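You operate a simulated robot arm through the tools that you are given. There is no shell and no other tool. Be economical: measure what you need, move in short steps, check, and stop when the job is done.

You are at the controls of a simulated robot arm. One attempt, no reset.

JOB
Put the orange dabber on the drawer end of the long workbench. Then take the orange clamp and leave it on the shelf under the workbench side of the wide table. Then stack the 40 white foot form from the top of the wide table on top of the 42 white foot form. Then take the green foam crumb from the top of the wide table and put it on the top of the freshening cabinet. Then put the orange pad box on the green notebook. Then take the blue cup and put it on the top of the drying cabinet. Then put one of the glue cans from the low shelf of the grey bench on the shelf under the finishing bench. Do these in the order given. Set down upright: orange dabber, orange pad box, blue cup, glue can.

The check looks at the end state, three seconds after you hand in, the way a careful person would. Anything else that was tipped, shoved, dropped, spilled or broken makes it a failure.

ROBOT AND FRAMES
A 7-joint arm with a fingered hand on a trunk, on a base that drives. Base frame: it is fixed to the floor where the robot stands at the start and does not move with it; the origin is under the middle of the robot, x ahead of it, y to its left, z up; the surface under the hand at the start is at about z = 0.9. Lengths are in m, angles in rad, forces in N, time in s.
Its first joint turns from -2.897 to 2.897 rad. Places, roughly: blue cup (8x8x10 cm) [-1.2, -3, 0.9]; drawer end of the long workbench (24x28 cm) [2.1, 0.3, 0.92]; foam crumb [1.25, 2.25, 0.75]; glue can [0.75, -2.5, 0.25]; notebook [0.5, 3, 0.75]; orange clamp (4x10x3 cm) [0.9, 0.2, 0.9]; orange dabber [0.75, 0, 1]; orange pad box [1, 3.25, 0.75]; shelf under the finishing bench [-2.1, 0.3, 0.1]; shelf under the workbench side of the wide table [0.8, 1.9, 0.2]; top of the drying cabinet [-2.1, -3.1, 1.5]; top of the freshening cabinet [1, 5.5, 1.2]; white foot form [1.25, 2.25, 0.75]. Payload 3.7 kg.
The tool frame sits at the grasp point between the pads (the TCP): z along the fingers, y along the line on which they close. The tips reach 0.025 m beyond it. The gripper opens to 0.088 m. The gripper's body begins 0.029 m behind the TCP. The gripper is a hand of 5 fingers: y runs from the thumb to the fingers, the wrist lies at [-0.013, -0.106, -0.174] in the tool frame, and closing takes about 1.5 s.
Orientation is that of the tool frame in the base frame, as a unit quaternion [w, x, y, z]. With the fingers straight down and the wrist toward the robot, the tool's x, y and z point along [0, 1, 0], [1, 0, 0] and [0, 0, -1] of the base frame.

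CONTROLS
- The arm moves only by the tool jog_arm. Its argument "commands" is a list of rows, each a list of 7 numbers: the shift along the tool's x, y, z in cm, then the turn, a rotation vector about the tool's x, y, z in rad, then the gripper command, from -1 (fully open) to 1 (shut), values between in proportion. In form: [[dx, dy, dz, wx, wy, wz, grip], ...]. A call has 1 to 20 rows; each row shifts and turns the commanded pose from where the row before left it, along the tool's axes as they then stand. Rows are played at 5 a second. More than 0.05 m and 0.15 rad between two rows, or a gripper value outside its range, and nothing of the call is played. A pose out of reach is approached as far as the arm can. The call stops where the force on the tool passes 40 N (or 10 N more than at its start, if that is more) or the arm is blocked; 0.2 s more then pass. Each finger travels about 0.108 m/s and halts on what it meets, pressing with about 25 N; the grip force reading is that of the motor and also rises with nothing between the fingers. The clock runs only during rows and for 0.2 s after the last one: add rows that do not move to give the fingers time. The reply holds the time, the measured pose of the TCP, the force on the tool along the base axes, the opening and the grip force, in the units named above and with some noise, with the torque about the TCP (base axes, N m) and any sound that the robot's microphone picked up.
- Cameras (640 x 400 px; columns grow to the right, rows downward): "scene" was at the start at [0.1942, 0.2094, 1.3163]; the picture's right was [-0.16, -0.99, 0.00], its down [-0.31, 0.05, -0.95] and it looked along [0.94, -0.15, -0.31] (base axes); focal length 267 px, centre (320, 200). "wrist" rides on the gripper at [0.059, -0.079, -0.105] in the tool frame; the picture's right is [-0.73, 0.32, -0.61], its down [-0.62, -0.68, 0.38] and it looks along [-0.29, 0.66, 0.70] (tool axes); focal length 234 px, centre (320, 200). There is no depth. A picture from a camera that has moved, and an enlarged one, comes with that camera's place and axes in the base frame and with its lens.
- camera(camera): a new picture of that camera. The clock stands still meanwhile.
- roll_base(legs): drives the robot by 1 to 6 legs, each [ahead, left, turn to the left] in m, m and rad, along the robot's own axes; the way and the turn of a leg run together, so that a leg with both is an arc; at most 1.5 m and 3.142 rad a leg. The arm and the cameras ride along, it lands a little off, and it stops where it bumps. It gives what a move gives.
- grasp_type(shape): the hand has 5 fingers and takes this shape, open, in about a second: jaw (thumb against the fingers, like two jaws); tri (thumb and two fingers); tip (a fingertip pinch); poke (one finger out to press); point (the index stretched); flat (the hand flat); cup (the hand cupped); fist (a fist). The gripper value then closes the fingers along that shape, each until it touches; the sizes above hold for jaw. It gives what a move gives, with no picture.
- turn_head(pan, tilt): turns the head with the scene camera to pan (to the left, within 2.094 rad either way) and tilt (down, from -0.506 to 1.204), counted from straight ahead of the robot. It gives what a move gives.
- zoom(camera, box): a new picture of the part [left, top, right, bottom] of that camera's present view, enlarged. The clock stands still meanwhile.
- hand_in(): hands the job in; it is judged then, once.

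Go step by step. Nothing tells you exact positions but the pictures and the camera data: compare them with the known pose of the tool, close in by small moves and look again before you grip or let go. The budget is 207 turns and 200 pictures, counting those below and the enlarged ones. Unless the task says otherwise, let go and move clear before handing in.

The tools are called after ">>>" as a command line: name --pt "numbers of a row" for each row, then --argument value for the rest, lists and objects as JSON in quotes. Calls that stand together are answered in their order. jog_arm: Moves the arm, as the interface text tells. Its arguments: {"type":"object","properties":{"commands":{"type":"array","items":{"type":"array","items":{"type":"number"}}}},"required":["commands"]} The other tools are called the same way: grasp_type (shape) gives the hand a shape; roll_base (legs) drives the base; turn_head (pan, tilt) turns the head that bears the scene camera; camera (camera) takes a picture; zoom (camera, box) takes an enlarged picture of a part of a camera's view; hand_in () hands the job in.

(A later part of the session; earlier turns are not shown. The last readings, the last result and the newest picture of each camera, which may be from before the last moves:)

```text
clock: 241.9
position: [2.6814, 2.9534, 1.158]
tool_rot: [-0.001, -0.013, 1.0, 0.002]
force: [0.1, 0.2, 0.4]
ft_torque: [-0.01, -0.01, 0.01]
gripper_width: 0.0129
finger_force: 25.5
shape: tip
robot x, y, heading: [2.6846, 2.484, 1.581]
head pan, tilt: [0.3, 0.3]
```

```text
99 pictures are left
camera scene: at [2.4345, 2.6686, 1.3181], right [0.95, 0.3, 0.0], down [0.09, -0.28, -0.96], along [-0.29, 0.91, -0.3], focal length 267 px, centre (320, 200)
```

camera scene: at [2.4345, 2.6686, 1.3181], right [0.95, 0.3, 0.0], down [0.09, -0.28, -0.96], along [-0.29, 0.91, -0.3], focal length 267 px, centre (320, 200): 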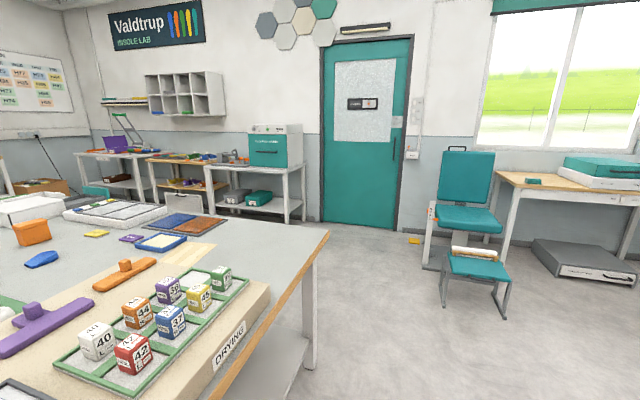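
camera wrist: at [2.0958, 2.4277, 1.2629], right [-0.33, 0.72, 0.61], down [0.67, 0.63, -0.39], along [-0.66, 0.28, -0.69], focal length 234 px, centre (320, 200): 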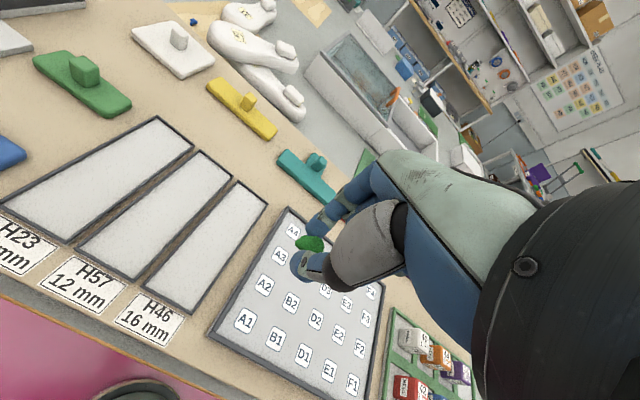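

The way is clear; the freshening cabinet (teal front) stands on a bench left of the door. Driving around the table's NE corner.

>>> roll_base --legs '[[1.45, 0, -0.01], [0.25, 0, 0], [0, 1.5, 0], [0, 0.1, 0]]'

>>> turn_head --pan 0.0 --tilt 0.2

>>> camera --camera "scene"

```text
clock: 250.1
position: [2.6934, 4.527, 1.16]
tool_rot: [-0.001, 0.01, 1.0, 0.003]
force: [-0.3, -0.6, -1.4]
ft_torque: [-0.03, 0.0, 0.0]
gripper_width: 0.0125
finger_force: 25.5
shape: tip
robot x, y, heading: [2.6734, 4.0571, 1.536]
head pan, tilt: [0.3, 0.3]
stopped in leg 2: the robot was blocked; the commanded pose is now the measured one
```

```text
clock: 250.9
position: [2.6922, 4.5273, 1.1587]
tool_rot: [-0.002, 0.011, 1.0, 0.003]
force: [-0.5, 0.3, 0.1]
ft_torque: [-0.01, 0.01, 0.0]
gripper_width: 0.0126
finger_force: 25.5
shape: tip
robot x, y, heading: [2.6753, 4.0604, 1.531]
head pan, tilt: [0.0, 0.201]
```

```text
98 pictures are left
camera scene: at [2.4594, 4.2588, 1.3274], right [1.0, -0.04, 0.0], down [-0.01, -0.2, -0.98], along [0.04, 0.98, -0.2], focal length 267 px, centre (320, 200)
```

scene: 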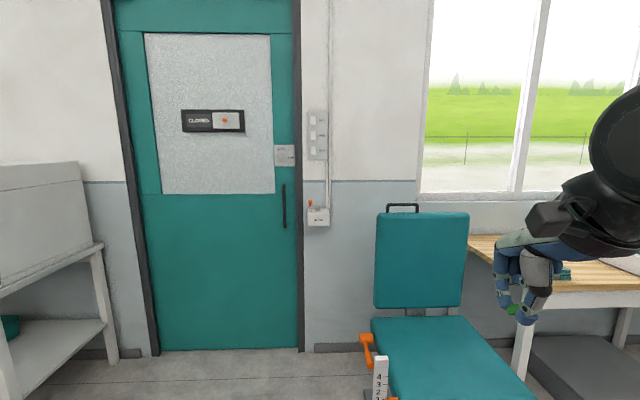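

I was stopped early: I likely touched the fitting chair's footrest in front. Let me look down.

>>> turn_head --pan -0.3 --tilt 1.0

>>> camera --camera "scene"

```text
clock: 252.0
position: [2.6927, 4.527, 1.1592]
tool_rot: [-0.002, 0.01, 1.0, 0.003]
force: [-0.5, -0.2, 0.2]
ft_torque: [-0.02, 0.0, 0.0]
gripper_width: 0.0124
finger_force: 25.3
shape: tip
robot x, y, heading: [2.6787, 4.0555, 1.53]
head pan, tilt: [-0.3, 1.0]
```

```text
97 pictures are left
camera scene: at [2.479, 4.2314, 1.2587], right [0.94, -0.33, 0.0], down [-0.28, -0.79, -0.54], along [0.18, 0.51, -0.84], focal length 267 px, centre (320, 200)
```

scene: 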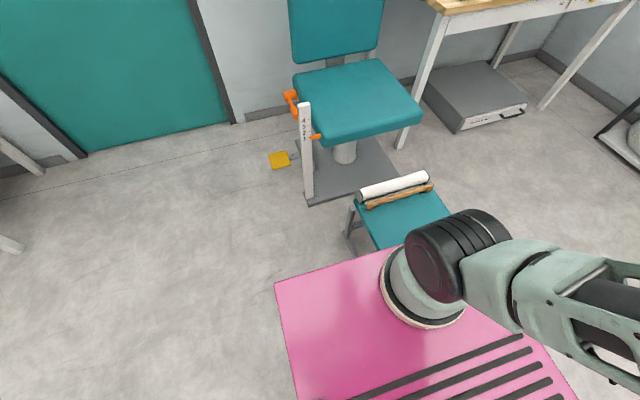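

The footstool touches my base's front edge; it still stands normally. I'll back away, then go around to the left toward the cabinet.

>>> roll_base --legs '[[-0.1, 0, 0.04], [0, 1.45, 0]]'

>>> camera --camera "scene"

>>> turn_head --pan 0.2 --tilt 0.2

>>> camera --camera "scene"

```text
clock: 255.8
position: [2.2868, 4.4389, 1.1588]
tool_rot: [-0.002, -0.046, 0.999, 0.002]
force: [0.0, 1.0, -0.8]
ft_torque: [-0.02, 0.0, -0.01]
gripper_width: 0.0129
finger_force: 24.7
shape: tip
robot x, y, heading: [2.3173, 3.9712, 1.644]
head pan, tilt: [-0.3, 1.0]
stopped in leg 2: the robot was blocked; the commanded pose is now the measured one
```

```text
96 pictures are left
camera scene: at [2.108, 4.1204, 1.2586], right [0.97, -0.22, 0.0], down [-0.19, -0.82, -0.54], along [0.12, 0.53, -0.84], focal length 267 px, centre (320, 200)
```

scene: 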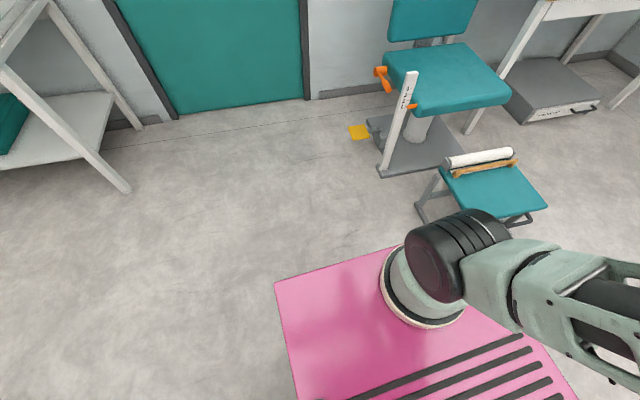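

```text
clock: 257.0
position: [2.2864, 4.4383, 1.1583]
tool_rot: [-0.002, -0.045, 0.999, 0.002]
force: [-1.0, -0.2, 0.6]
ft_torque: [0.01, -0.01, -0.01]
gripper_width: 0.0124
finger_force: 24.6
shape: tip
robot x, y, heading: [2.3238, 3.9705, 1.644]
head pan, tilt: [0.201, 0.201]
```

```text
95 pictures are left
camera scene: at [2.0672, 4.1422, 1.3273], right [0.96, 0.27, 0.0], down [0.05, -0.19, -0.98], along [-0.26, 0.94, -0.2], focal length 267 px, centre (320, 200)
```

scene: 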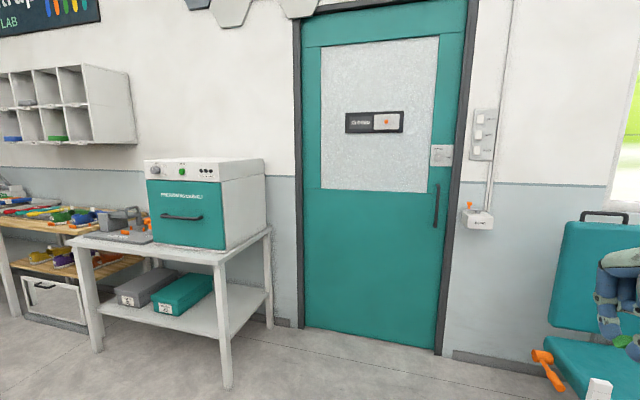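

My left side caught the wide table's NE corner (it's further along than I allowed). I'll ease off right, square up, move forward into the open aisle (y≈4.4), then go left.

>>> roll_base --legs '[[0.02, -0.06, 0], [0.3, 0, -0.07], [0.1, 0, 0], [0, 1.3, 0]]'

>>> turn_head --pan 0.0 --tilt 0.35

>>> camera --camera "scene"

```text
clock: 266.5
position: [1.0608, 4.8548, 1.1586]
tool_rot: [-0.002, -0.015, 1.0, 0.003]
force: [0.5, -0.1, 0.1]
ft_torque: [0.02, -0.02, 0.01]
gripper_width: 0.0129
finger_force: 25.4
shape: tip
robot x, y, heading: [1.0636, 4.3851, 1.576]
head pan, tilt: [0.201, 0.201]
```

```text
clock: 267.2
position: [1.0606, 4.8547, 1.1582]
tool_rot: [-0.002, -0.015, 1.0, 0.003]
force: [0.4, 0.5, 0.3]
ft_torque: [0.02, 0.01, -0.02]
gripper_width: 0.0127
finger_force: 24.6
shape: tip
robot x, y, heading: [1.0678, 4.3844, 1.587]
head pan, tilt: [0.0, 0.351]
```

```text
94 pictures are left
camera scene: at [0.8421, 4.575, 1.3134], right [1.0, 0.01, 0.0], down [0.0, -0.34, -0.94], along [-0.01, 0.94, -0.34], focal length 267 px, centre (320, 200)
```

scene: 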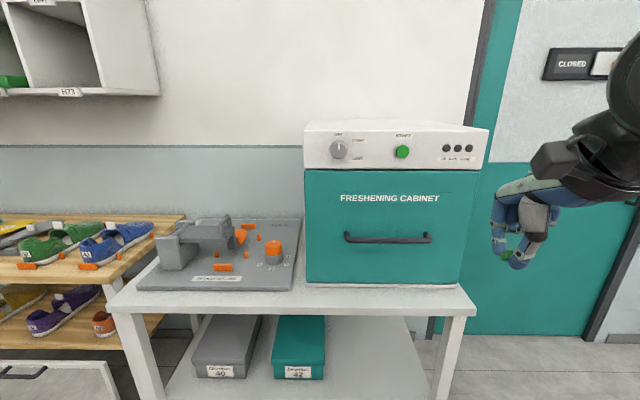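

The cabinet top is at z≈1.25, spanning x 0.79–1.26, y from ≈5.27. I'll raise the hand to 1.42, then advance 0.3 m.

>>> jog_arm --pt "0 0 -5 0 0 0 1" --pt "0 0 -5 0 0 0 1" --pt "0 0 -5 0 0 0 1" --pt "0 0 -5 0 0 0 1" --pt "0 0 -5 0 0 0 1" --pt "0 0 0 0 0 0 1"

>>> roll_base --legs '[[0.3, 0.02, 0]]'

>>> turn_head --pan -0.3 --tilt 0.2

>>> camera --camera "scene"

>>> camera --camera "wrist"

```text
clock: 268.6
position: [1.0631, 4.8543, 1.4077]
tool_rot: [-0.002, -0.015, 1.0, 0.002]
force: [0.0, -0.9, 0.1]
ft_torque: [0.01, -0.04, 0.01]
gripper_width: 0.0126
finger_force: 24.7
shape: tip
robot x, y, heading: [1.0695, 4.3843, 1.584]
head pan, tilt: [0.0, 0.351]
```

```text
clock: 270.7
position: [1.0392, 5.1527, 1.4087]
tool_rot: [-0.001, -0.015, 1.0, 0.003]
force: [-0.9, -0.3, -0.8]
ft_torque: [-0.03, -0.01, -0.02]
gripper_width: 0.0128
finger_force: 24.7
shape: tip
robot x, y, heading: [1.0455, 4.6848, 1.575]
head pan, tilt: [0.0, 0.351]
```

```text
clock: 271.5
position: [1.0391, 5.1534, 1.4081]
tool_rot: [-0.002, -0.015, 1.0, 0.003]
force: [-0.1, 0.2, 0.0]
ft_torque: [0.0, 0.02, 0.01]
gripper_width: 0.0128
finger_force: 25.2
shape: tip
robot x, y, heading: [1.0441, 4.6845, 1.583]
head pan, tilt: [-0.3, 0.201]
```

```text
93 pictures are left
camera scene: at [0.8463, 4.8708, 1.3273], right [0.96, -0.28, 0.0], down [-0.06, -0.19, -0.98], along [0.28, 0.94, -0.2], focal length 267 px, centre (320, 200)
```

scene: 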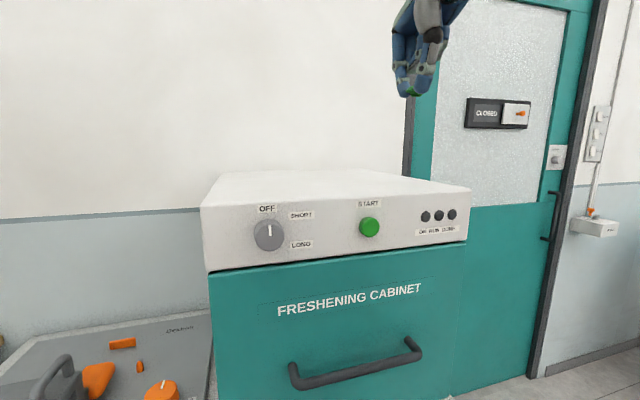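

```text
92 pictures are left
camera wrist: at [0.9828, 5.0712, 1.5132], right [0.72, 0.34, 0.61], down [0.64, -0.66, -0.39], along [0.27, 0.67, -0.69], focal length 234 px, centre (320, 200)
```

wrist: 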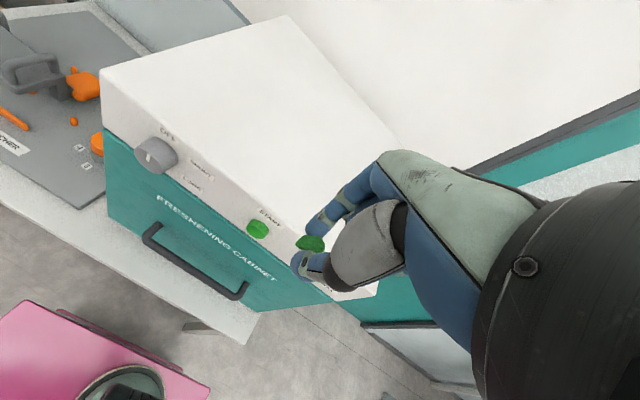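

Cabinet top z≈1.244, front edge y≈5.254. Extending to (1.03, 5.42) and lowering.

>>> jog_arm --pt "0 5 0 0 0 0 1" --pt "0 5 0 0 0 0 1" --pt "0 5 0 0 0 0 1" --pt "0 5 0 0 0 0 1" --pt "0 5 0 0 0 0 1" --pt "0 1.5 4 0 0 0 1" --pt "0 0 4 0 0 0 1" --pt "0 0 3 0 0 0 1" --pt "0 0 0 0 0 0 1"

>>> camera --camera "wrist"

>>> zoom --camera "scene" --box '[260, 90, 500, 258]'

```text
clock: 273.5
position: [1.0308, 5.4202, 1.3003]
tool_rot: [-0.001, -0.015, 1.0, 0.002]
force: [-0.1, -0.3, 0.1]
ft_torque: [-0.02, -0.02, 0.02]
gripper_width: 0.0124
finger_force: 25.5
shape: tip
robot x, y, heading: [1.0424, 4.6801, 1.588]
head pan, tilt: [-0.3, 0.201]
```

```text
91 pictures are left
camera wrist: at [0.9752, 5.3367, 1.4049], right [0.72, 0.34, 0.61], down [0.64, -0.66, -0.39], along [0.27, 0.67, -0.69], focal length 234 px, centre (320, 200)
```

wrist: 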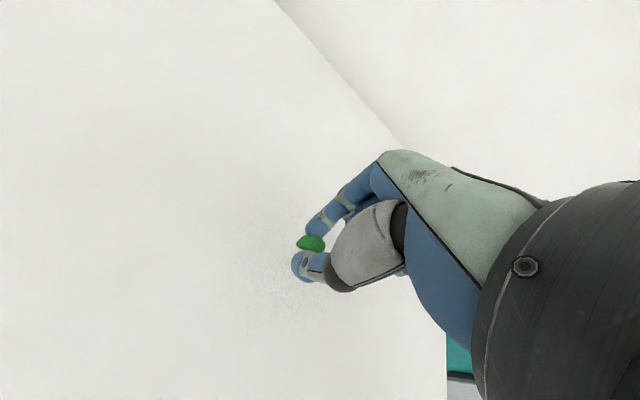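

```text
2.38 times, centred on (380, 174) of scene
camera zoom: at [0.8464, 4.8708, 1.3274], right [0.96, -0.28, 0.0], down [-0.06, -0.19, -0.98], along [0.28, 0.94, -0.2], focal length 635 px, centre (177, 262)
```

zoom: 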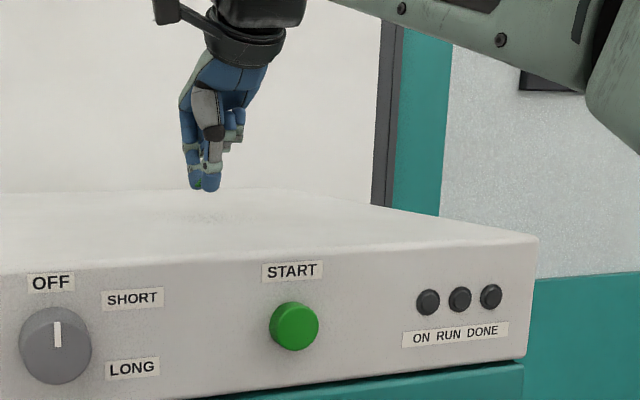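

Over the cabinet top. Lowering gently to contact and releasing.

>>> jog_arm --pt "0 0 1 0 0 0 1" --pt "0 0 0.8 0 0 0 1" --pt "0 0 0.5 0 0 0 1" --pt "0 0 0.3 0 0 0 1" --pt "0 0 0 0 0 0 1"

>>> zoom --camera "scene" --box '[310, 130, 390, 186]'

```text
clock: 274.7
position: [1.0308, 5.418, 1.2764]
tool_rot: [-0.003, -0.014, 1.0, 0.005]
force: [0.4, 1.9, 26.1]
ft_torque: [0.14, -0.02, -0.02]
gripper_width: 0.0136
finger_force: 24.6
shape: tip
robot x, y, heading: [1.0451, 4.6868, 1.577]
head pan, tilt: [-0.3, 0.201]
```

```text
7.14 times, centred on (350, 158) of scene
camera zoom: at [0.8464, 4.8701, 1.3275], right [0.96, -0.28, 0.0], down [-0.06, -0.19, -0.98], along [0.28, 0.94, -0.2], focal length 1905 px, centre (106, 500)
```

zoom: 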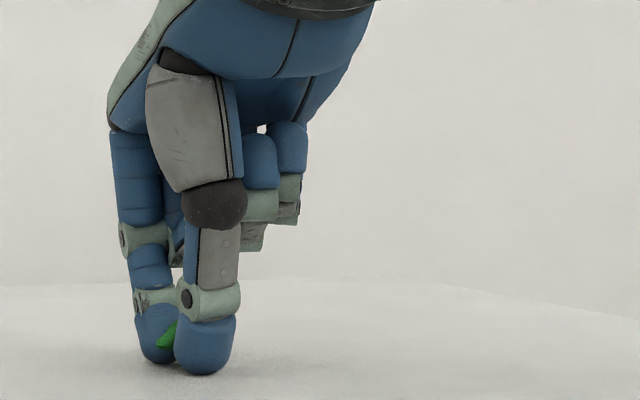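

>>> jog_arm --pt "0 0 -0.3 0 0 0 1" --pt "0 0 0 0 0 0 0.6" --pt "0 0 0 0 0 0 0.4" --pt "0 0 0 0 0 0 0" --pt "0 0 0 0 0 0 -0.2" --pt "0 0 0 0 0 0 -0.2" --pt "0 0 -2 0 0 0 -0.2" --pt "0 0 -4 0 0 0 -0.2" --pt "0 0 -4 0 0 0 -0.2" --pt "0 0 -4 0 0 0 -0.2"

>>> camera --camera "wrist"

>>> zoom --camera "scene" --box '[260, 90, 500, 258]'

```text
clock: 276.9
position: [1.0303, 5.418, 1.4174]
tool_rot: [-0.001, -0.015, 1.0, 0.002]
force: [-0.1, -0.1, -0.2]
ft_torque: [0.05, 0.0, 0.0]
gripper_width: 0.0525
finger_force: 0.0
shape: tip
robot x, y, heading: [1.0456, 4.6869, 1.58]
head pan, tilt: [-0.3, 0.201]
```

```text
88 pictures are left
camera wrist: at [0.9747, 5.3358, 1.5225], right [0.72, 0.34, 0.61], down [0.64, -0.66, -0.39], along [0.27, 0.67, -0.69], focal length 234 px, centre (320, 200)
```

wrist: 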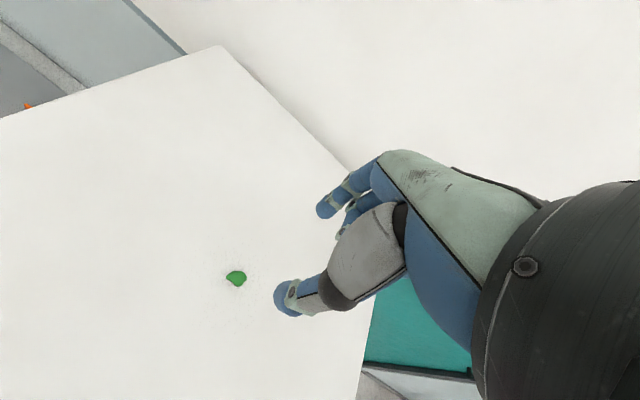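

```text
2.38 times, centred on (380, 174) of scene
camera zoom: at [0.8464, 4.8706, 1.3274], right [0.96, -0.28, 0.0], down [-0.06, -0.19, -0.98], along [0.28, 0.94, -0.2], focal length 635 px, centre (177, 262)
```

zoom: 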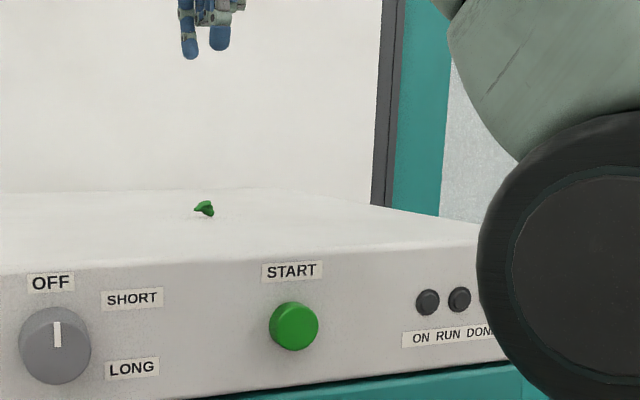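

The crumb rests on the cabinet. Next the orange pad box: I'll retract, back up, turn around to face the wide table from the north side.

>>> jog_arm --pt "0 -5 0 0 0 0 -0.2" --pt "0 -5 0 0 0 0 -0.2" --pt "0 -5 0 0 0 0 -0.2" --pt "0 -5 0 0 0 0 -0.2" --pt "0 -5 0 0 0 0 -0.2" --pt "0 -3 -2 0 0 0 -0.2"

>>> roll_base --legs '[[-0.3, 0, 0], [0, 0, 3.13]]'

>>> grasp_type --shape "jaw"

>>> turn_head --pan 0.0 --tilt 0.4

>>> camera --camera "scene"

```text
clock: 278.3
position: [1.0405, 5.1384, 1.4358]
tool_rot: [-0.002, -0.015, 1.0, 0.002]
force: [0.1, 0.8, 0.2]
ft_torque: [-0.02, 0.0, -0.01]
gripper_width: 0.0526
finger_force: 0.1
shape: tip
robot x, y, heading: [1.0466, 4.685, 1.587]
head pan, tilt: [-0.3, 0.201]
```

```text
clock: 287.7
position: [1.0567, 3.9292, 1.4351]
tool_rot: [0.003, 1.0, 0.02, 0.002]
force: [-1.0, -0.3, 0.5]
ft_torque: [-0.01, 0.01, -0.02]
gripper_width: 0.0527
finger_force: 0.1
shape: tip
robot x, y, heading: [1.0475, 4.3813, -1.547]
head pan, tilt: [-0.3, 0.201]
```

```text
clock: 288.6
position: [1.0567, 3.9308, 1.4338]
tool_rot: [0.003, 1.0, 0.021, 0.002]
force: [-0.3, -0.1, -0.6]
ft_torque: [0.0, -0.01, 0.0]
gripper_width: 0.0881
finger_force: 0.2
shape: jaw
robot x, y, heading: [1.0483, 4.3827, -1.548]
head pan, tilt: [-0.3, 0.201]
```

```text
clock: 289.4
position: [1.0567, 3.9307, 1.4357]
tool_rot: [0.003, 1.0, 0.021, 0.002]
force: [-0.6, -0.3, 0.2]
ft_torque: [-0.02, -0.01, -0.02]
gripper_width: 0.0878
finger_force: 0.1
shape: jaw
robot x, y, heading: [1.0456, 4.3818, -1.546]
head pan, tilt: [0.0, 0.4]
```

```text
86 pictures are left
camera scene: at [1.2791, 4.1946, 1.3089], right [-1.0, -0.02, 0.0], down [-0.01, 0.39, -0.92], along [0.02, -0.92, -0.39], focal length 267 px, centre (320, 200)
```

scene: 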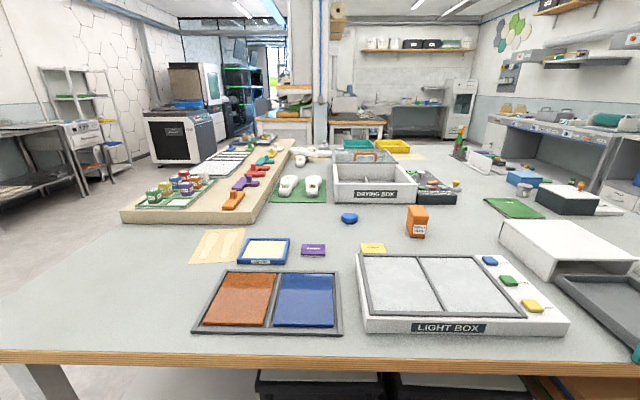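

From here: pad box at about (0.93, 3.30), green notebook at about (0.43, 3.08); north edge y≈3.80. Zooming for details.

>>> zoom --camera "scene" --box '[380, 180, 560, 260]'

>>> zoom --camera "scene" --box '[250, 130, 350, 200]'

```text
3.56 times, centred on (470, 220) of scene
camera zoom: at [1.2791, 4.1946, 1.3089], right [-1.0, -0.02, 0.0], down [-0.01, 0.39, -0.92], along [0.02, -0.92, -0.39], focal length 948 px, centre (-213, 129)
```

zoom: 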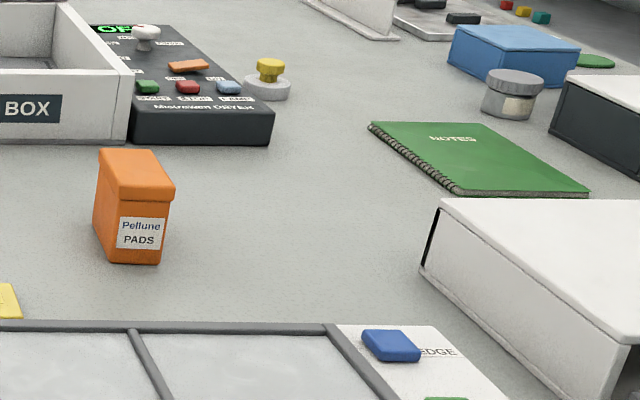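

```text
5.71 times, centred on (300, 165) of scene
camera zoom: at [1.2791, 4.1946, 1.3089], right [-1.0, -0.02, 0.0], down [-0.01, 0.39, -0.92], along [0.02, -0.92, -0.39], focal length 1524 px, centre (434, 400)
```

zoom: 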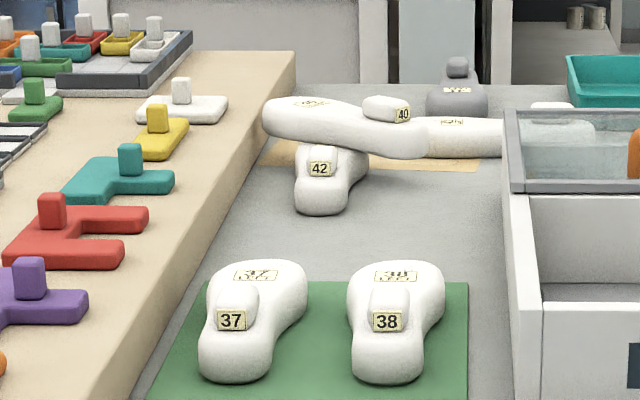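

The stack still holds. The pad box is ~6 cm wide in x and ~9 cm tall, so I'll close across x. First strafe to x≈0.93, approach the edge and check the gap looking down.

>>> roll_base --legs '[[0.12, -0.13, -0.024]]'

>>> turn_head --pan 0.0 --tilt 1.15

>>> camera --camera "scene"

```text
clock: 290.9
position: [0.9178, 3.8081, 1.4348]
tool_rot: [0.003, 1.0, 0.009, 0.002]
force: [-0.8, 0.3, 0.0]
ft_torque: [0.02, 0.03, -0.05]
gripper_width: 0.0878
finger_force: 0.0
shape: jaw
robot x, y, heading: [0.9198, 4.2637, -1.572]
head pan, tilt: [0.0, 0.4]
```

```text
clock: 292.0
position: [0.9184, 3.8083, 1.4346]
tool_rot: [0.002, 1.0, 0.009, 0.001]
force: [0.5, 1.4, 0.9]
ft_torque: [0.01, 0.02, 0.01]
gripper_width: 0.0881
finger_force: 0.1
shape: jaw
robot x, y, heading: [0.9212, 4.262, -1.574]
head pan, tilt: [0.0, 1.15]
```

```text
83 pictures are left
camera scene: at [1.146, 4.101, 1.2489], right [-1.0, 0.0, 0.0], down [0.0, 0.91, -0.41], along [0.0, -0.41, -0.91], focal length 267 px, centre (320, 200)
```

scene: 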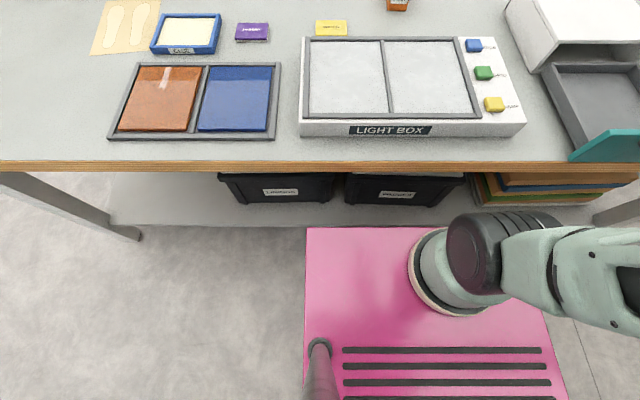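

Gap is 8 cm; I'll advance 6 cm, yaw the hand -90° so it closes across x, and extend toward the box.

>>> roll_base --legs '[[0.055, 0, 0]]'

>>> jog_arm --pt "0 0 0 0 0 -0.143 -1" --pt "0 0 0 0 0 -0.143 -1" --pt "0 0 0 0 0 -0.143 -1" --pt "0 0 0 0 0 -0.143 -1" --pt "0 0 0 0 0 -0.143 -1" --pt "0 0 0 0 0 -0.143 -1" --pt "0 0 0 0 0 -0.143 -1" --pt "0 0 0 0 0 -0.143 -1" --pt "0 0 0 0 0 -0.143 -1" --pt "0 0 0 0 0 -0.143 -1" --pt "0 0 0 0 0 -0.143 -1" --pt "-5 0 0 0 0 0 -1" --pt "-5 0 0 0 0 0 -1" --pt "-5 0 0 0 0 0 -1" --pt "-5 0 0 0 0 0 -1" --pt "-5 0 0 0 0 0 -1" --pt "-5 0 0 0 0 0 -1"

>>> turn_head --pan 0.0 --tilt 0.5

>>> camera --camera "scene"

>>> camera --camera "wrist"

```text
clock: 292.9
position: [0.9183, 3.753, 1.436]
tool_rot: [0.003, 1.0, 0.009, 0.002]
force: [-0.6, 0.0, 0.1]
ft_torque: [0.01, 0.0, -0.03]
gripper_width: 0.0875
finger_force: 0.1
shape: jaw
robot x, y, heading: [0.9208, 4.2043, -1.573]
head pan, tilt: [0.0, 1.15]
```

```text
clock: 296.5
position: [0.8954, 3.5844, 1.4231]
tool_rot: [0.036, 0.706, 0.707, 0.023]
force: [1.0, -0.9, -1.0]
ft_torque: [-0.01, -0.01, 0.01]
gripper_width: 0.0879
finger_force: 0.0
shape: jaw
out of reach, approached as far as the arm can: row 13, 14, 15, 16, 17
robot x, y, heading: [0.9174, 4.2092, -1.572]
head pan, tilt: [0.0, 1.15]
```

```text
clock: 297.6
position: [0.8936, 3.5855, 1.4228]
tool_rot: [0.036, 0.706, 0.707, 0.024]
force: [0.1, 0.1, 0.4]
ft_torque: [-0.02, 0.02, 0.0]
gripper_width: 0.0877
finger_force: 0.1
shape: jaw
robot x, y, heading: [0.9196, 4.2037, -1.572]
head pan, tilt: [0.0, 0.499]
```

```text
82 pictures are left
camera scene: at [1.1461, 4.0145, 1.2996], right [-1.0, 0.0, 0.0], down [0.0, 0.48, -0.88], along [0.0, -0.88, -0.48], focal length 267 px, centre (320, 200)
```

scene: 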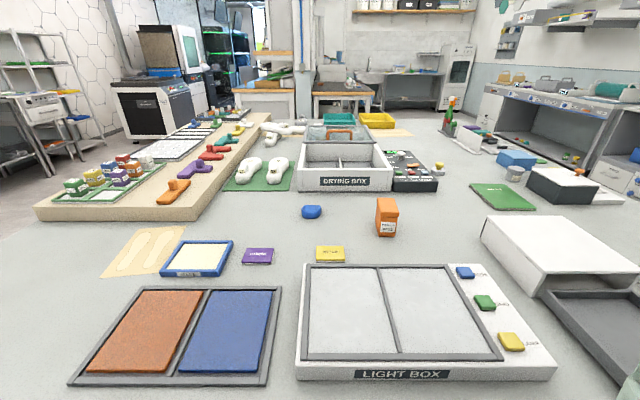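

```text
81 pictures are left
camera wrist: at [0.8063, 3.6446, 1.5195], right [0.27, -0.71, 0.64], down [-0.65, -0.63, -0.43], along [0.71, -0.3, -0.63], focal length 234 px, centre (320, 200)
```

wrist: 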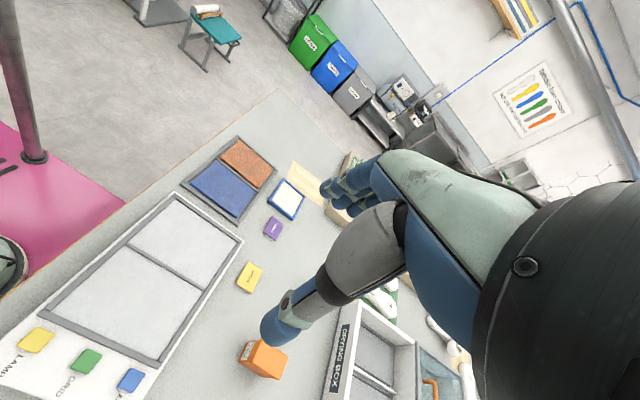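

Too high for that reach; lowering 28 cm should bring it in range.

>>> jog_arm --pt "0 0 5 0 0 0 -1" --pt "0 0 5 0 0 0 -1" --pt "0 0 5 0 0 0 -1" --pt "0 0 5 0 0 0 -1" --pt "0 0 4 0 0 0 -1" --pt "0 0 4 0 0 0 -1" --pt "0 0 0 0 0 0 -1"

>>> camera --camera "wrist"

>>> zoom --camera "scene" --box '[310, 120, 470, 260]'

```text
clock: 299.2
position: [0.9179, 3.5798, 1.1443]
tool_rot: [0.036, 0.706, 0.707, 0.023]
force: [-0.9, 0.1, -0.5]
ft_torque: [0.01, -0.01, 0.01]
gripper_width: 0.0879
finger_force: 0.1
shape: jaw
robot x, y, heading: [0.92, 4.2068, -1.575]
head pan, tilt: [0.0, 0.499]
```

```text
80 pictures are left
camera wrist: at [0.8304, 3.64, 1.2413], right [0.27, -0.71, 0.64], down [-0.65, -0.63, -0.43], along [0.71, -0.3, -0.63], focal length 234 px, centre (320, 200)
```

wrist: 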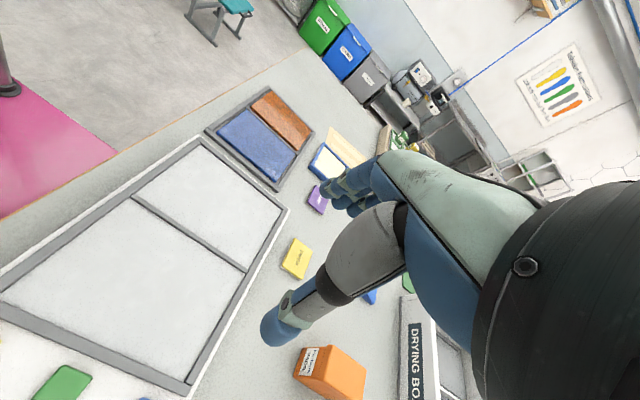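

```text
2.86 times, centred on (390, 190) of scene
camera zoom: at [1.1461, 4.0146, 1.2997], right [-1.0, 0.0, 0.0], down [0.0, 0.48, -0.88], along [0.0, -0.88, -0.48], focal length 762 px, centre (120, 229)
```

zoom: 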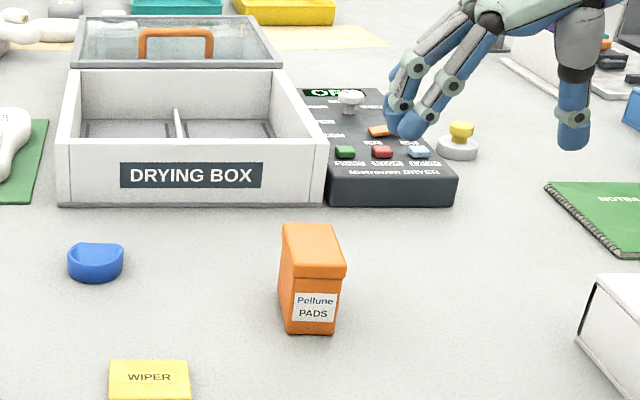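

I'll fix the small tilt, lower to 0.99, extend toward the box with a slight forward lean of the fingers.

>>> jog_arm --pt "0 0 4 0.083 0 0 -1" --pt "0 0 4 0 0 0 -1" --pt "0 0 4 0 0 0 -1" --pt "0 1.2 3.4 0 0 0 -1" --pt "-5 0 0 0 0 0 -1" --pt "-5 0 0 0 0 0 -1" --pt "-5 0 0 0 0 0 -1" --pt "-5 0 0 0 -0.1 0 -1" --pt "-4.9 0 0.5 0 -0.1 0 -1" --pt "-2.4 0 0.5 0 0 0 -1"

>>> camera --camera "wrist"

>>> zoom --camera "scene" --box '[310, 120, 470, 260]'

```text
clock: 301.4
position: [0.9315, 3.3052, 0.9938]
tool_rot: [0.077, 0.703, 0.703, -0.076]
force: [0.2, -0.1, 0.3]
ft_torque: [0.03, 0.04, 0.02]
gripper_width: 0.0881
finger_force: 0.0
shape: jaw
robot x, y, heading: [0.917, 4.2029, -1.572]
head pan, tilt: [0.0, 0.499]
```

```text
78 pictures are left
camera wrist: at [0.8532, 3.3835, 1.0834], right [0.32, -0.58, 0.75], down [-0.68, -0.69, -0.24], along [0.66, -0.43, -0.62], focal length 234 px, centre (320, 200)
```

wrist: 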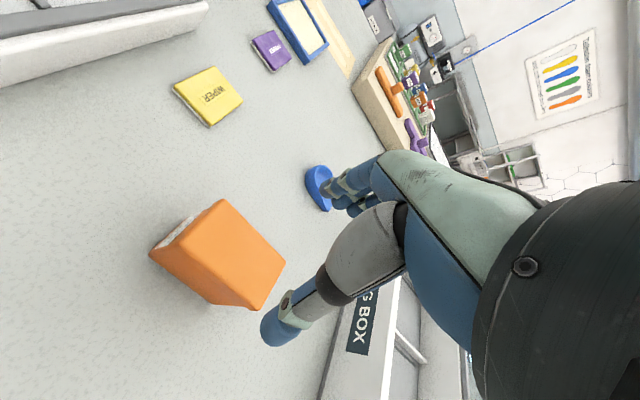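

```text
2.86 times, centred on (390, 190) of scene
camera zoom: at [1.1462, 4.0147, 1.2997], right [-1.0, 0.0, 0.0], down [0.0, 0.48, -0.88], along [0.0, -0.88, -0.48], focal length 762 px, centre (120, 229)
```

zoom: 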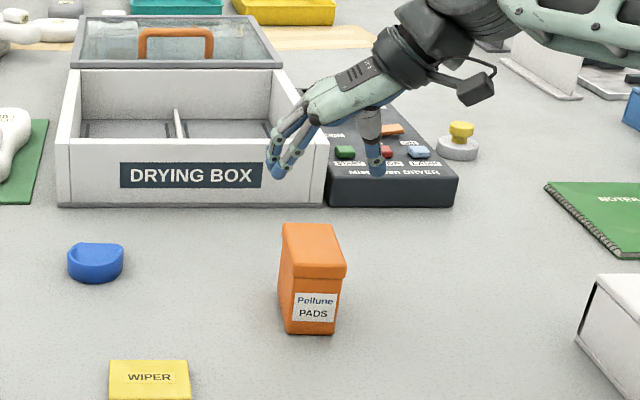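

Aligned over the box. Descending to check the straddle.

>>> jog_arm --pt "0.5 0.4 3.9 0 0 0 -1" --pt "0.85 0 3.9 0 0 0 -1" --pt "0.4 0 1.8 0 0 0 -1" --pt "0 0 0 0 0 0 -1"

>>> zoom --camera "scene" --box '[340, 150, 440, 240]'

>>> camera --camera "wrist"

```text
clock: 302.4
position: [0.9362, 3.3027, 0.8956]
tool_rot: [0.077, 0.703, 0.703, -0.075]
force: [-0.2, -0.8, -0.8]
ft_torque: [0.03, -0.01, 0.01]
gripper_width: 0.0881
finger_force: 0.1
shape: jaw
robot x, y, heading: [0.9219, 4.21, -1.567]
head pan, tilt: [0.0, 0.499]
```

```text
4.44 times, centred on (390, 195) of scene
camera zoom: at [1.1461, 4.0145, 1.2997], right [-1.0, 0.0, 0.0], down [0.0, 0.48, -0.88], along [0.0, -0.88, -0.48], focal length 1185 px, centre (9, 222)
```

zoom: 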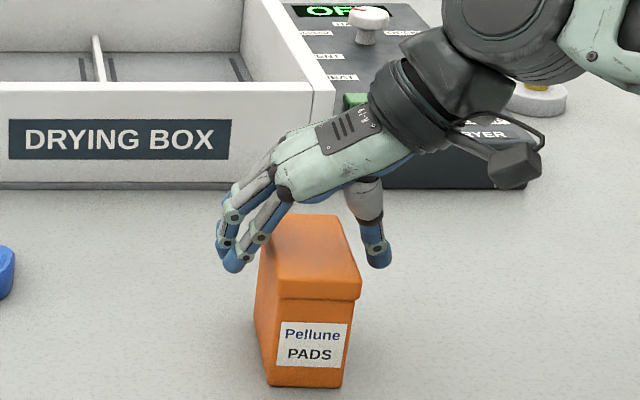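

```text
75 pictures are left
camera wrist: at [0.858, 3.381, 0.9852], right [0.32, -0.58, 0.75], down [-0.68, -0.69, -0.24], along [0.66, -0.43, -0.62], focal length 234 px, centre (320, 200)
```

wrist: 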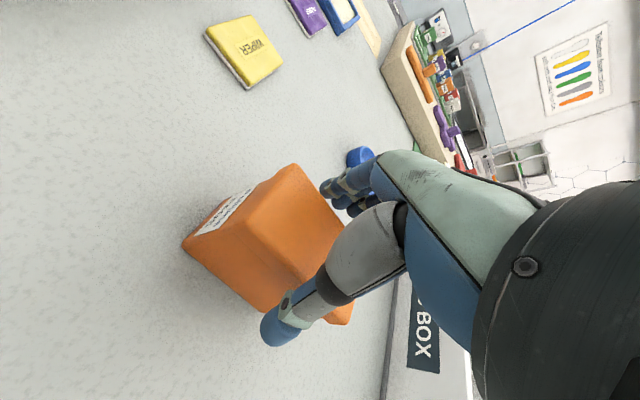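

Straddling well. Descending 5 cm and closing.

>>> jog_arm --pt "0.43 0 1.95 0 0 0 -1" --pt "0.43 0 1.95 0 0 0 -1" --pt "0.22 0 1 0 0 0 -1" --pt "0 0 0 0 0 0 0" --pt "0 0 0 0 0 0 0.6" --pt "0 0 0 0 0 0 1" --pt "0 0 0 0 0 0 1" --pt "0 0 0 0 0 0 1" --pt "0 0 0 0 0 0 1"

>>> zoom --camera "scene" --box '[340, 150, 440, 240]'

```text
clock: 303.1
position: [0.9395, 3.3002, 0.8611]
tool_rot: [0.084, 0.704, 0.701, -0.077]
force: [-2.0, 2.2, 19.4]
ft_torque: [0.15, 0.08, -0.05]
gripper_width: 0.0879
finger_force: 0.1
shape: jaw
robot x, y, heading: [0.918, 4.2077, -1.57]
head pan, tilt: [0.0, 0.499]
stopped in row 3: the force on the tool passed its limit at 48 N (the readings are from after the stop); the commanded pose is now the measured one
```

```text
4.44 times, centred on (390, 195) of scene
camera zoom: at [1.1459, 4.0153, 1.2998], right [-1.0, 0.0, 0.0], down [0.0, 0.48, -0.88], along [0.0, -0.88, -0.48], focal length 1185 px, centre (9, 222)
```

zoom: 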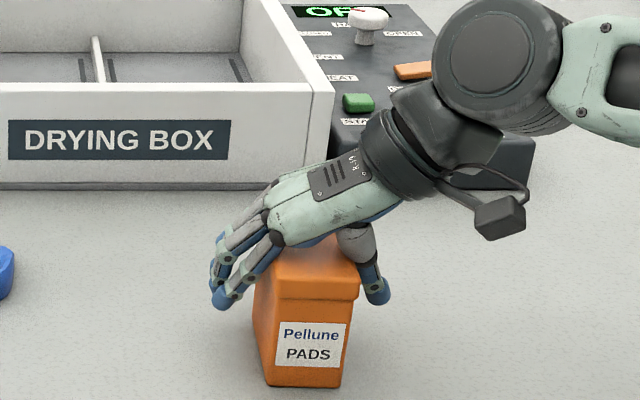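

The palm met the box top. I'll rise 4 mm and close there.

>>> jog_arm --pt "-0.09 0 -0.4 0 0 0 -1" --pt "0 0 0 0 0 0 -0.4" --pt "0 0 0 0 0 0 0.2" --pt "0 0 0 0 0 0 0.6" --pt "0 0 0 0 0 0 1" --pt "0 0 0 0 0 0 1" --pt "0 0 0 0 0 0 1" --pt "0 0 0 0 0 0 1"

>>> zoom --camera "scene" --box '[340, 150, 440, 240]'

```text
clock: 304.9
position: [0.9379, 3.3006, 0.8634]
tool_rot: [0.082, 0.703, 0.702, -0.077]
force: [1.7, -0.2, 4.9]
ft_torque: [-0.03, -0.3, 0.06]
gripper_width: 0.0413
finger_force: 25.3
shape: jaw
robot x, y, heading: [0.9171, 4.2052, -1.571]
head pan, tilt: [0.0, 0.499]
```

```text
4.44 times, centred on (390, 195) of scene
camera zoom: at [1.1461, 4.0147, 1.2997], right [-1.0, 0.0, 0.0], down [0.0, 0.48, -0.88], along [0.0, -0.88, -0.48], focal length 1185 px, centre (9, 222)
```

zoom: 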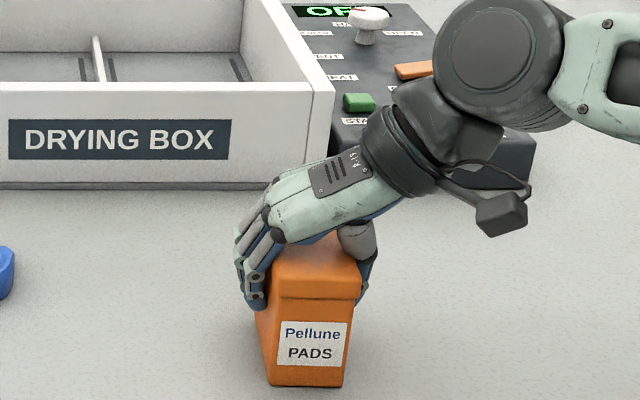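

Gripped at 4.1 cm. Lifting vertically.

>>> jog_arm --pt "-0.43 0 -1.95 0 0 0 1" --pt "-0.86 0 -3.9 0 0 0 1" --pt "-1.05 0 -4.8 0 0 0 1" --pt "-1.05 0 -4.8 0 0 0 1" --pt "-1.05 0 -4.8 0 0 0 1" --pt "0 0 0 0 0 0 1"

>>> camera --camera "scene"

>>> camera --camera "wrist"

```text
clock: 306.3
position: [0.9361, 3.3024, 1.072]
tool_rot: [0.082, 0.704, 0.702, -0.077]
force: [-0.4, -0.9, -1.7]
ft_torque: [0.01, -0.05, 0.0]
gripper_width: 0.0409
finger_force: 24.8
shape: jaw
robot x, y, heading: [0.9198, 4.2056, -1.569]
head pan, tilt: [0.0, 0.499]
```

```text
72 pictures are left
camera scene: at [1.1461, 4.0144, 1.2997], right [-1.0, 0.0, 0.0], down [0.0, 0.48, -0.88], along [0.0, -0.88, -0.48], focal length 267 px, centre (320, 200)
```

scene: 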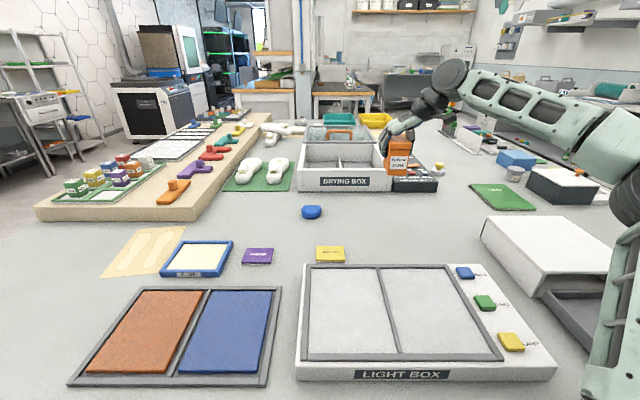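

```text
71 pictures are left
camera wrist: at [0.8573, 3.3816, 1.1605], right [0.32, -0.57, 0.76], down [-0.68, -0.69, -0.24], along [0.66, -0.44, -0.61], focal length 234 px, centre (320, 200)
```

wrist: 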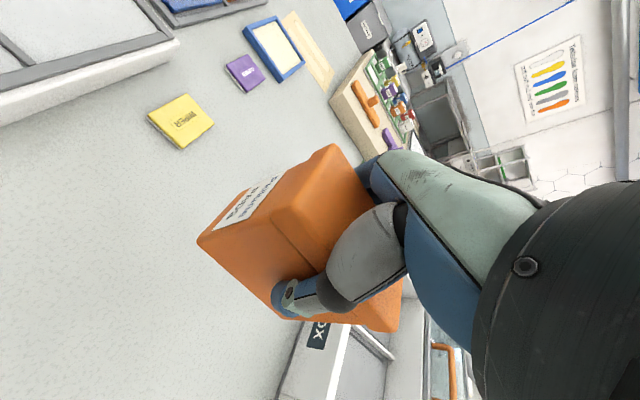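

Box held upright. The notebook (x 0.345–0.51, y 2.97–3.18) is best reached from the table's west side. I'll retract, back up and look west before driving.

>>> jog_arm --pt "4.8 0 -1.06 0 0 0 1" --pt "4.8 0 -1.06 0 0 0 1" --pt "4.8 0 -1.06 0 0 0 1" --pt "4.8 0 -1.06 0 0 0 1" --pt "4.8 0 -1.06 0 0 0 1" --pt "4.8 0 -1.06 0 0 0 1" --pt "4.8 0 -1.06 0 0 0 1"

>>> roll_base --legs '[[-0.2, 0, 0]]'

>>> turn_head --pan -0.9 --tilt 0.5

>>> camera --camera "scene"

>>> turn_head --pan -1.7 --tilt 0.5

>>> camera --camera "scene"

```text
clock: 307.9
position: [0.9359, 3.6456, 1.0682]
tool_rot: [0.082, 0.703, 0.702, -0.078]
force: [-0.6, 0.3, -0.8]
ft_torque: [-0.02, 0.02, 0.02]
gripper_width: 0.0412
finger_force: 25.4
shape: jaw
robot x, y, heading: [0.921, 4.2045, -1.567]
head pan, tilt: [0.0, 0.499]
```

```text
clock: 309.5
position: [0.9366, 3.8458, 1.0684]
tool_rot: [0.082, 0.703, 0.702, -0.077]
force: [0.4, 0.4, -0.5]
ft_torque: [0.0, -0.02, -0.01]
gripper_width: 0.0409
finger_force: 24.8
shape: jaw
robot x, y, heading: [0.9204, 4.4065, -1.574]
head pan, tilt: [0.0, 0.499]
```

```text
clock: 310.7
position: [0.9366, 3.8457, 1.0692]
tool_rot: [0.082, 0.704, 0.701, -0.077]
force: [-1.2, -0.3, -0.6]
ft_torque: [-0.03, -0.02, -0.02]
gripper_width: 0.041
finger_force: 25.5
shape: jaw
robot x, y, heading: [0.9165, 4.4055, -1.57]
head pan, tilt: [-0.901, 0.499]
```

```text
70 pictures are left
camera scene: at [1.0746, 4.2501, 1.2997], right [-0.62, 0.78, 0.0], down [0.37, 0.3, -0.88], along [-0.69, -0.55, -0.48], focal length 267 px, centre (320, 200)
```

scene: 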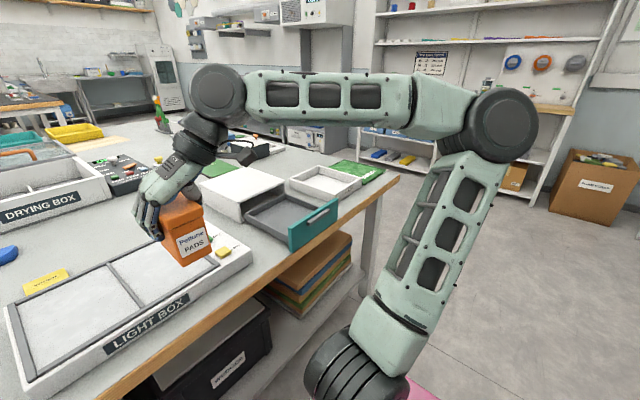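

```text
clock: 311.8
position: [0.9363, 3.8469, 1.0688]
tool_rot: [0.082, 0.703, 0.702, -0.077]
force: [0.4, 0.0, -2.2]
ft_torque: [-0.01, -0.03, -0.01]
gripper_width: 0.0412
finger_force: 25.2
shape: jaw
robot x, y, heading: [0.9173, 4.4101, -1.57]
head pan, tilt: [-1.7, 0.499]
```

```text
69 pictures are left
camera scene: at [1.0556, 4.3183, 1.2997], right [0.13, 0.99, 0.0], down [0.47, -0.06, -0.88], along [-0.87, 0.11, -0.48], focal length 267 px, centre (320, 200)
```

scene: 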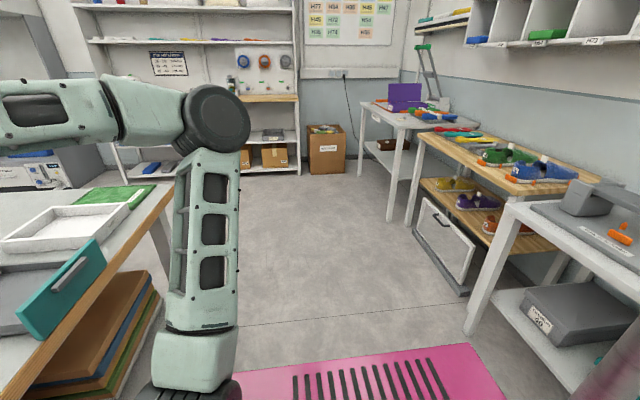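

West aisle is clear. Driving west, turning to face east, and moving south alongside the table's west edge.

>>> roll_base --legs '[[0, -1.49, 0], [0, 0, 1.57], [0, -1.33, 0]]'

>>> turn_head --pan 0.0 --tilt 0.6

>>> camera --camera "scene"

```text
clock: 329.3
position: [-0.0316, 3.0849, 1.07]
tool_rot: [0.113, 0.006, 0.994, 0.003]
force: [0.0, -0.6, -2.4]
ft_torque: [0.03, 0.0, 0.01]
gripper_width: 0.0407
finger_force: 24.9
shape: jaw
robot x, y, heading: [-0.5931, 3.07, -0.01]
head pan, tilt: [-1.7, 0.499]
```

```text
clock: 331.0
position: [-0.0306, 3.085, 1.068]
tool_rot: [0.112, 0.004, 0.994, 0.002]
force: [-0.1, -0.1, -1.6]
ft_torque: [0.01, 0.02, 0.01]
gripper_width: 0.0405
finger_force: 24.9
shape: jaw
robot x, y, heading: [-0.5895, 3.0698, -0.007]
head pan, tilt: [0.0, 0.6]
```

```text
68 pictures are left
camera scene: at [-0.4004, 3.2938, 1.2906], right [-0.01, -1.0, 0.0], down [-0.56, 0.0, -0.83], along [0.83, -0.01, -0.56], focal length 267 px, centre (320, 200)
```

scene: 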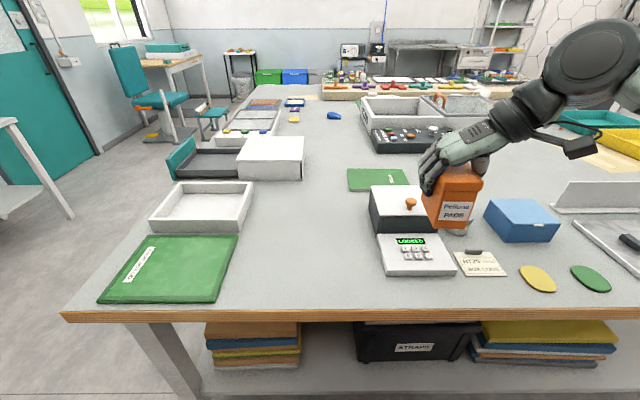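

The spiral "NOTES" notebook is at about (0.445, 3.072). I'll advance 0.11 m and extend the box over it.

>>> roll_base --legs '[[0.11, 0, 0]]'

>>> jog_arm --pt "-4.8 0 1.06 0 0 0 1" --pt "-4.8 0 1.06 0 0 0 1" --pt "-4.8 0 1.06 0 0 0 1" --pt "-4.8 0 1.06 0 0 0 1" --pt "-4.8 0 1.06 0 0 0 1" --pt "-4.8 -1 1.06 0 0 0 1" --pt "-3.5 0 0.77 0 0 0 1" --pt "0 0 0 0 0 0 1"

>>> zoom --camera "scene" --box '[300, 90, 500, 230]'

>>> camera --camera "wrist"

```text
clock: 332.2
position: [0.0792, 3.0832, 1.0691]
tool_rot: [0.113, 0.006, 0.994, 0.003]
force: [-0.4, -0.3, -1.1]
ft_torque: [-0.01, -0.01, 0.03]
gripper_width: 0.0407
finger_force: 24.9
shape: jaw
robot x, y, heading: [-0.4827, 3.0703, -0.007]
head pan, tilt: [0.0, 0.6]
```

```text
refused: row 6 steps farther than a row can; nothing moved
```

```text
2.86 times, centred on (400, 160) of scene
camera zoom: at [-0.2901, 3.2929, 1.2906], right [-0.01, -1.0, 0.0], down [-0.56, 0.0, -0.83], along [0.82, -0.01, -0.56], focal length 762 px, centre (91, 314)
```

zoom: 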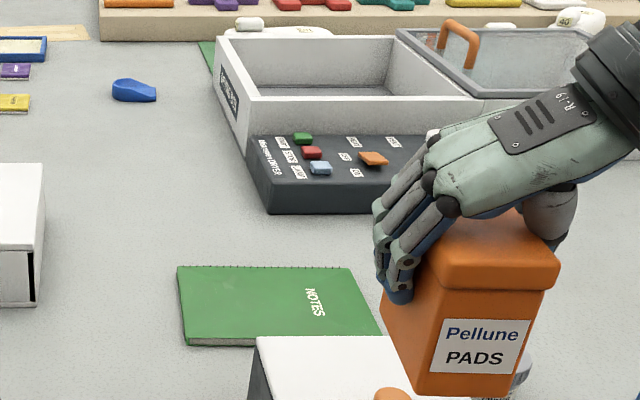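

```text
66 pictures are left
camera wrist: at [-0.0026, 3.0033, 1.1572], right [0.58, 0.31, 0.76], down [0.69, -0.69, -0.24], along [0.44, 0.66, -0.61], focal length 234 px, centre (320, 200)
```

wrist: 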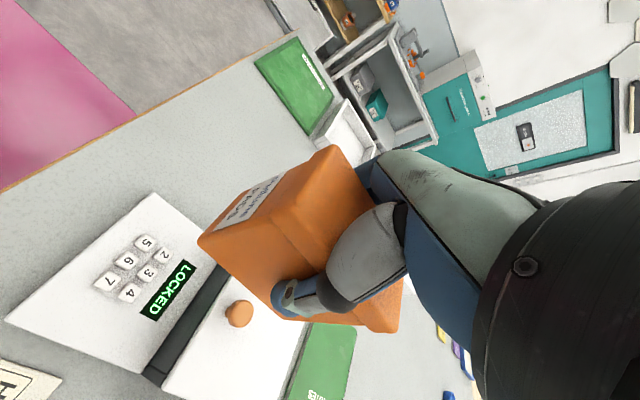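

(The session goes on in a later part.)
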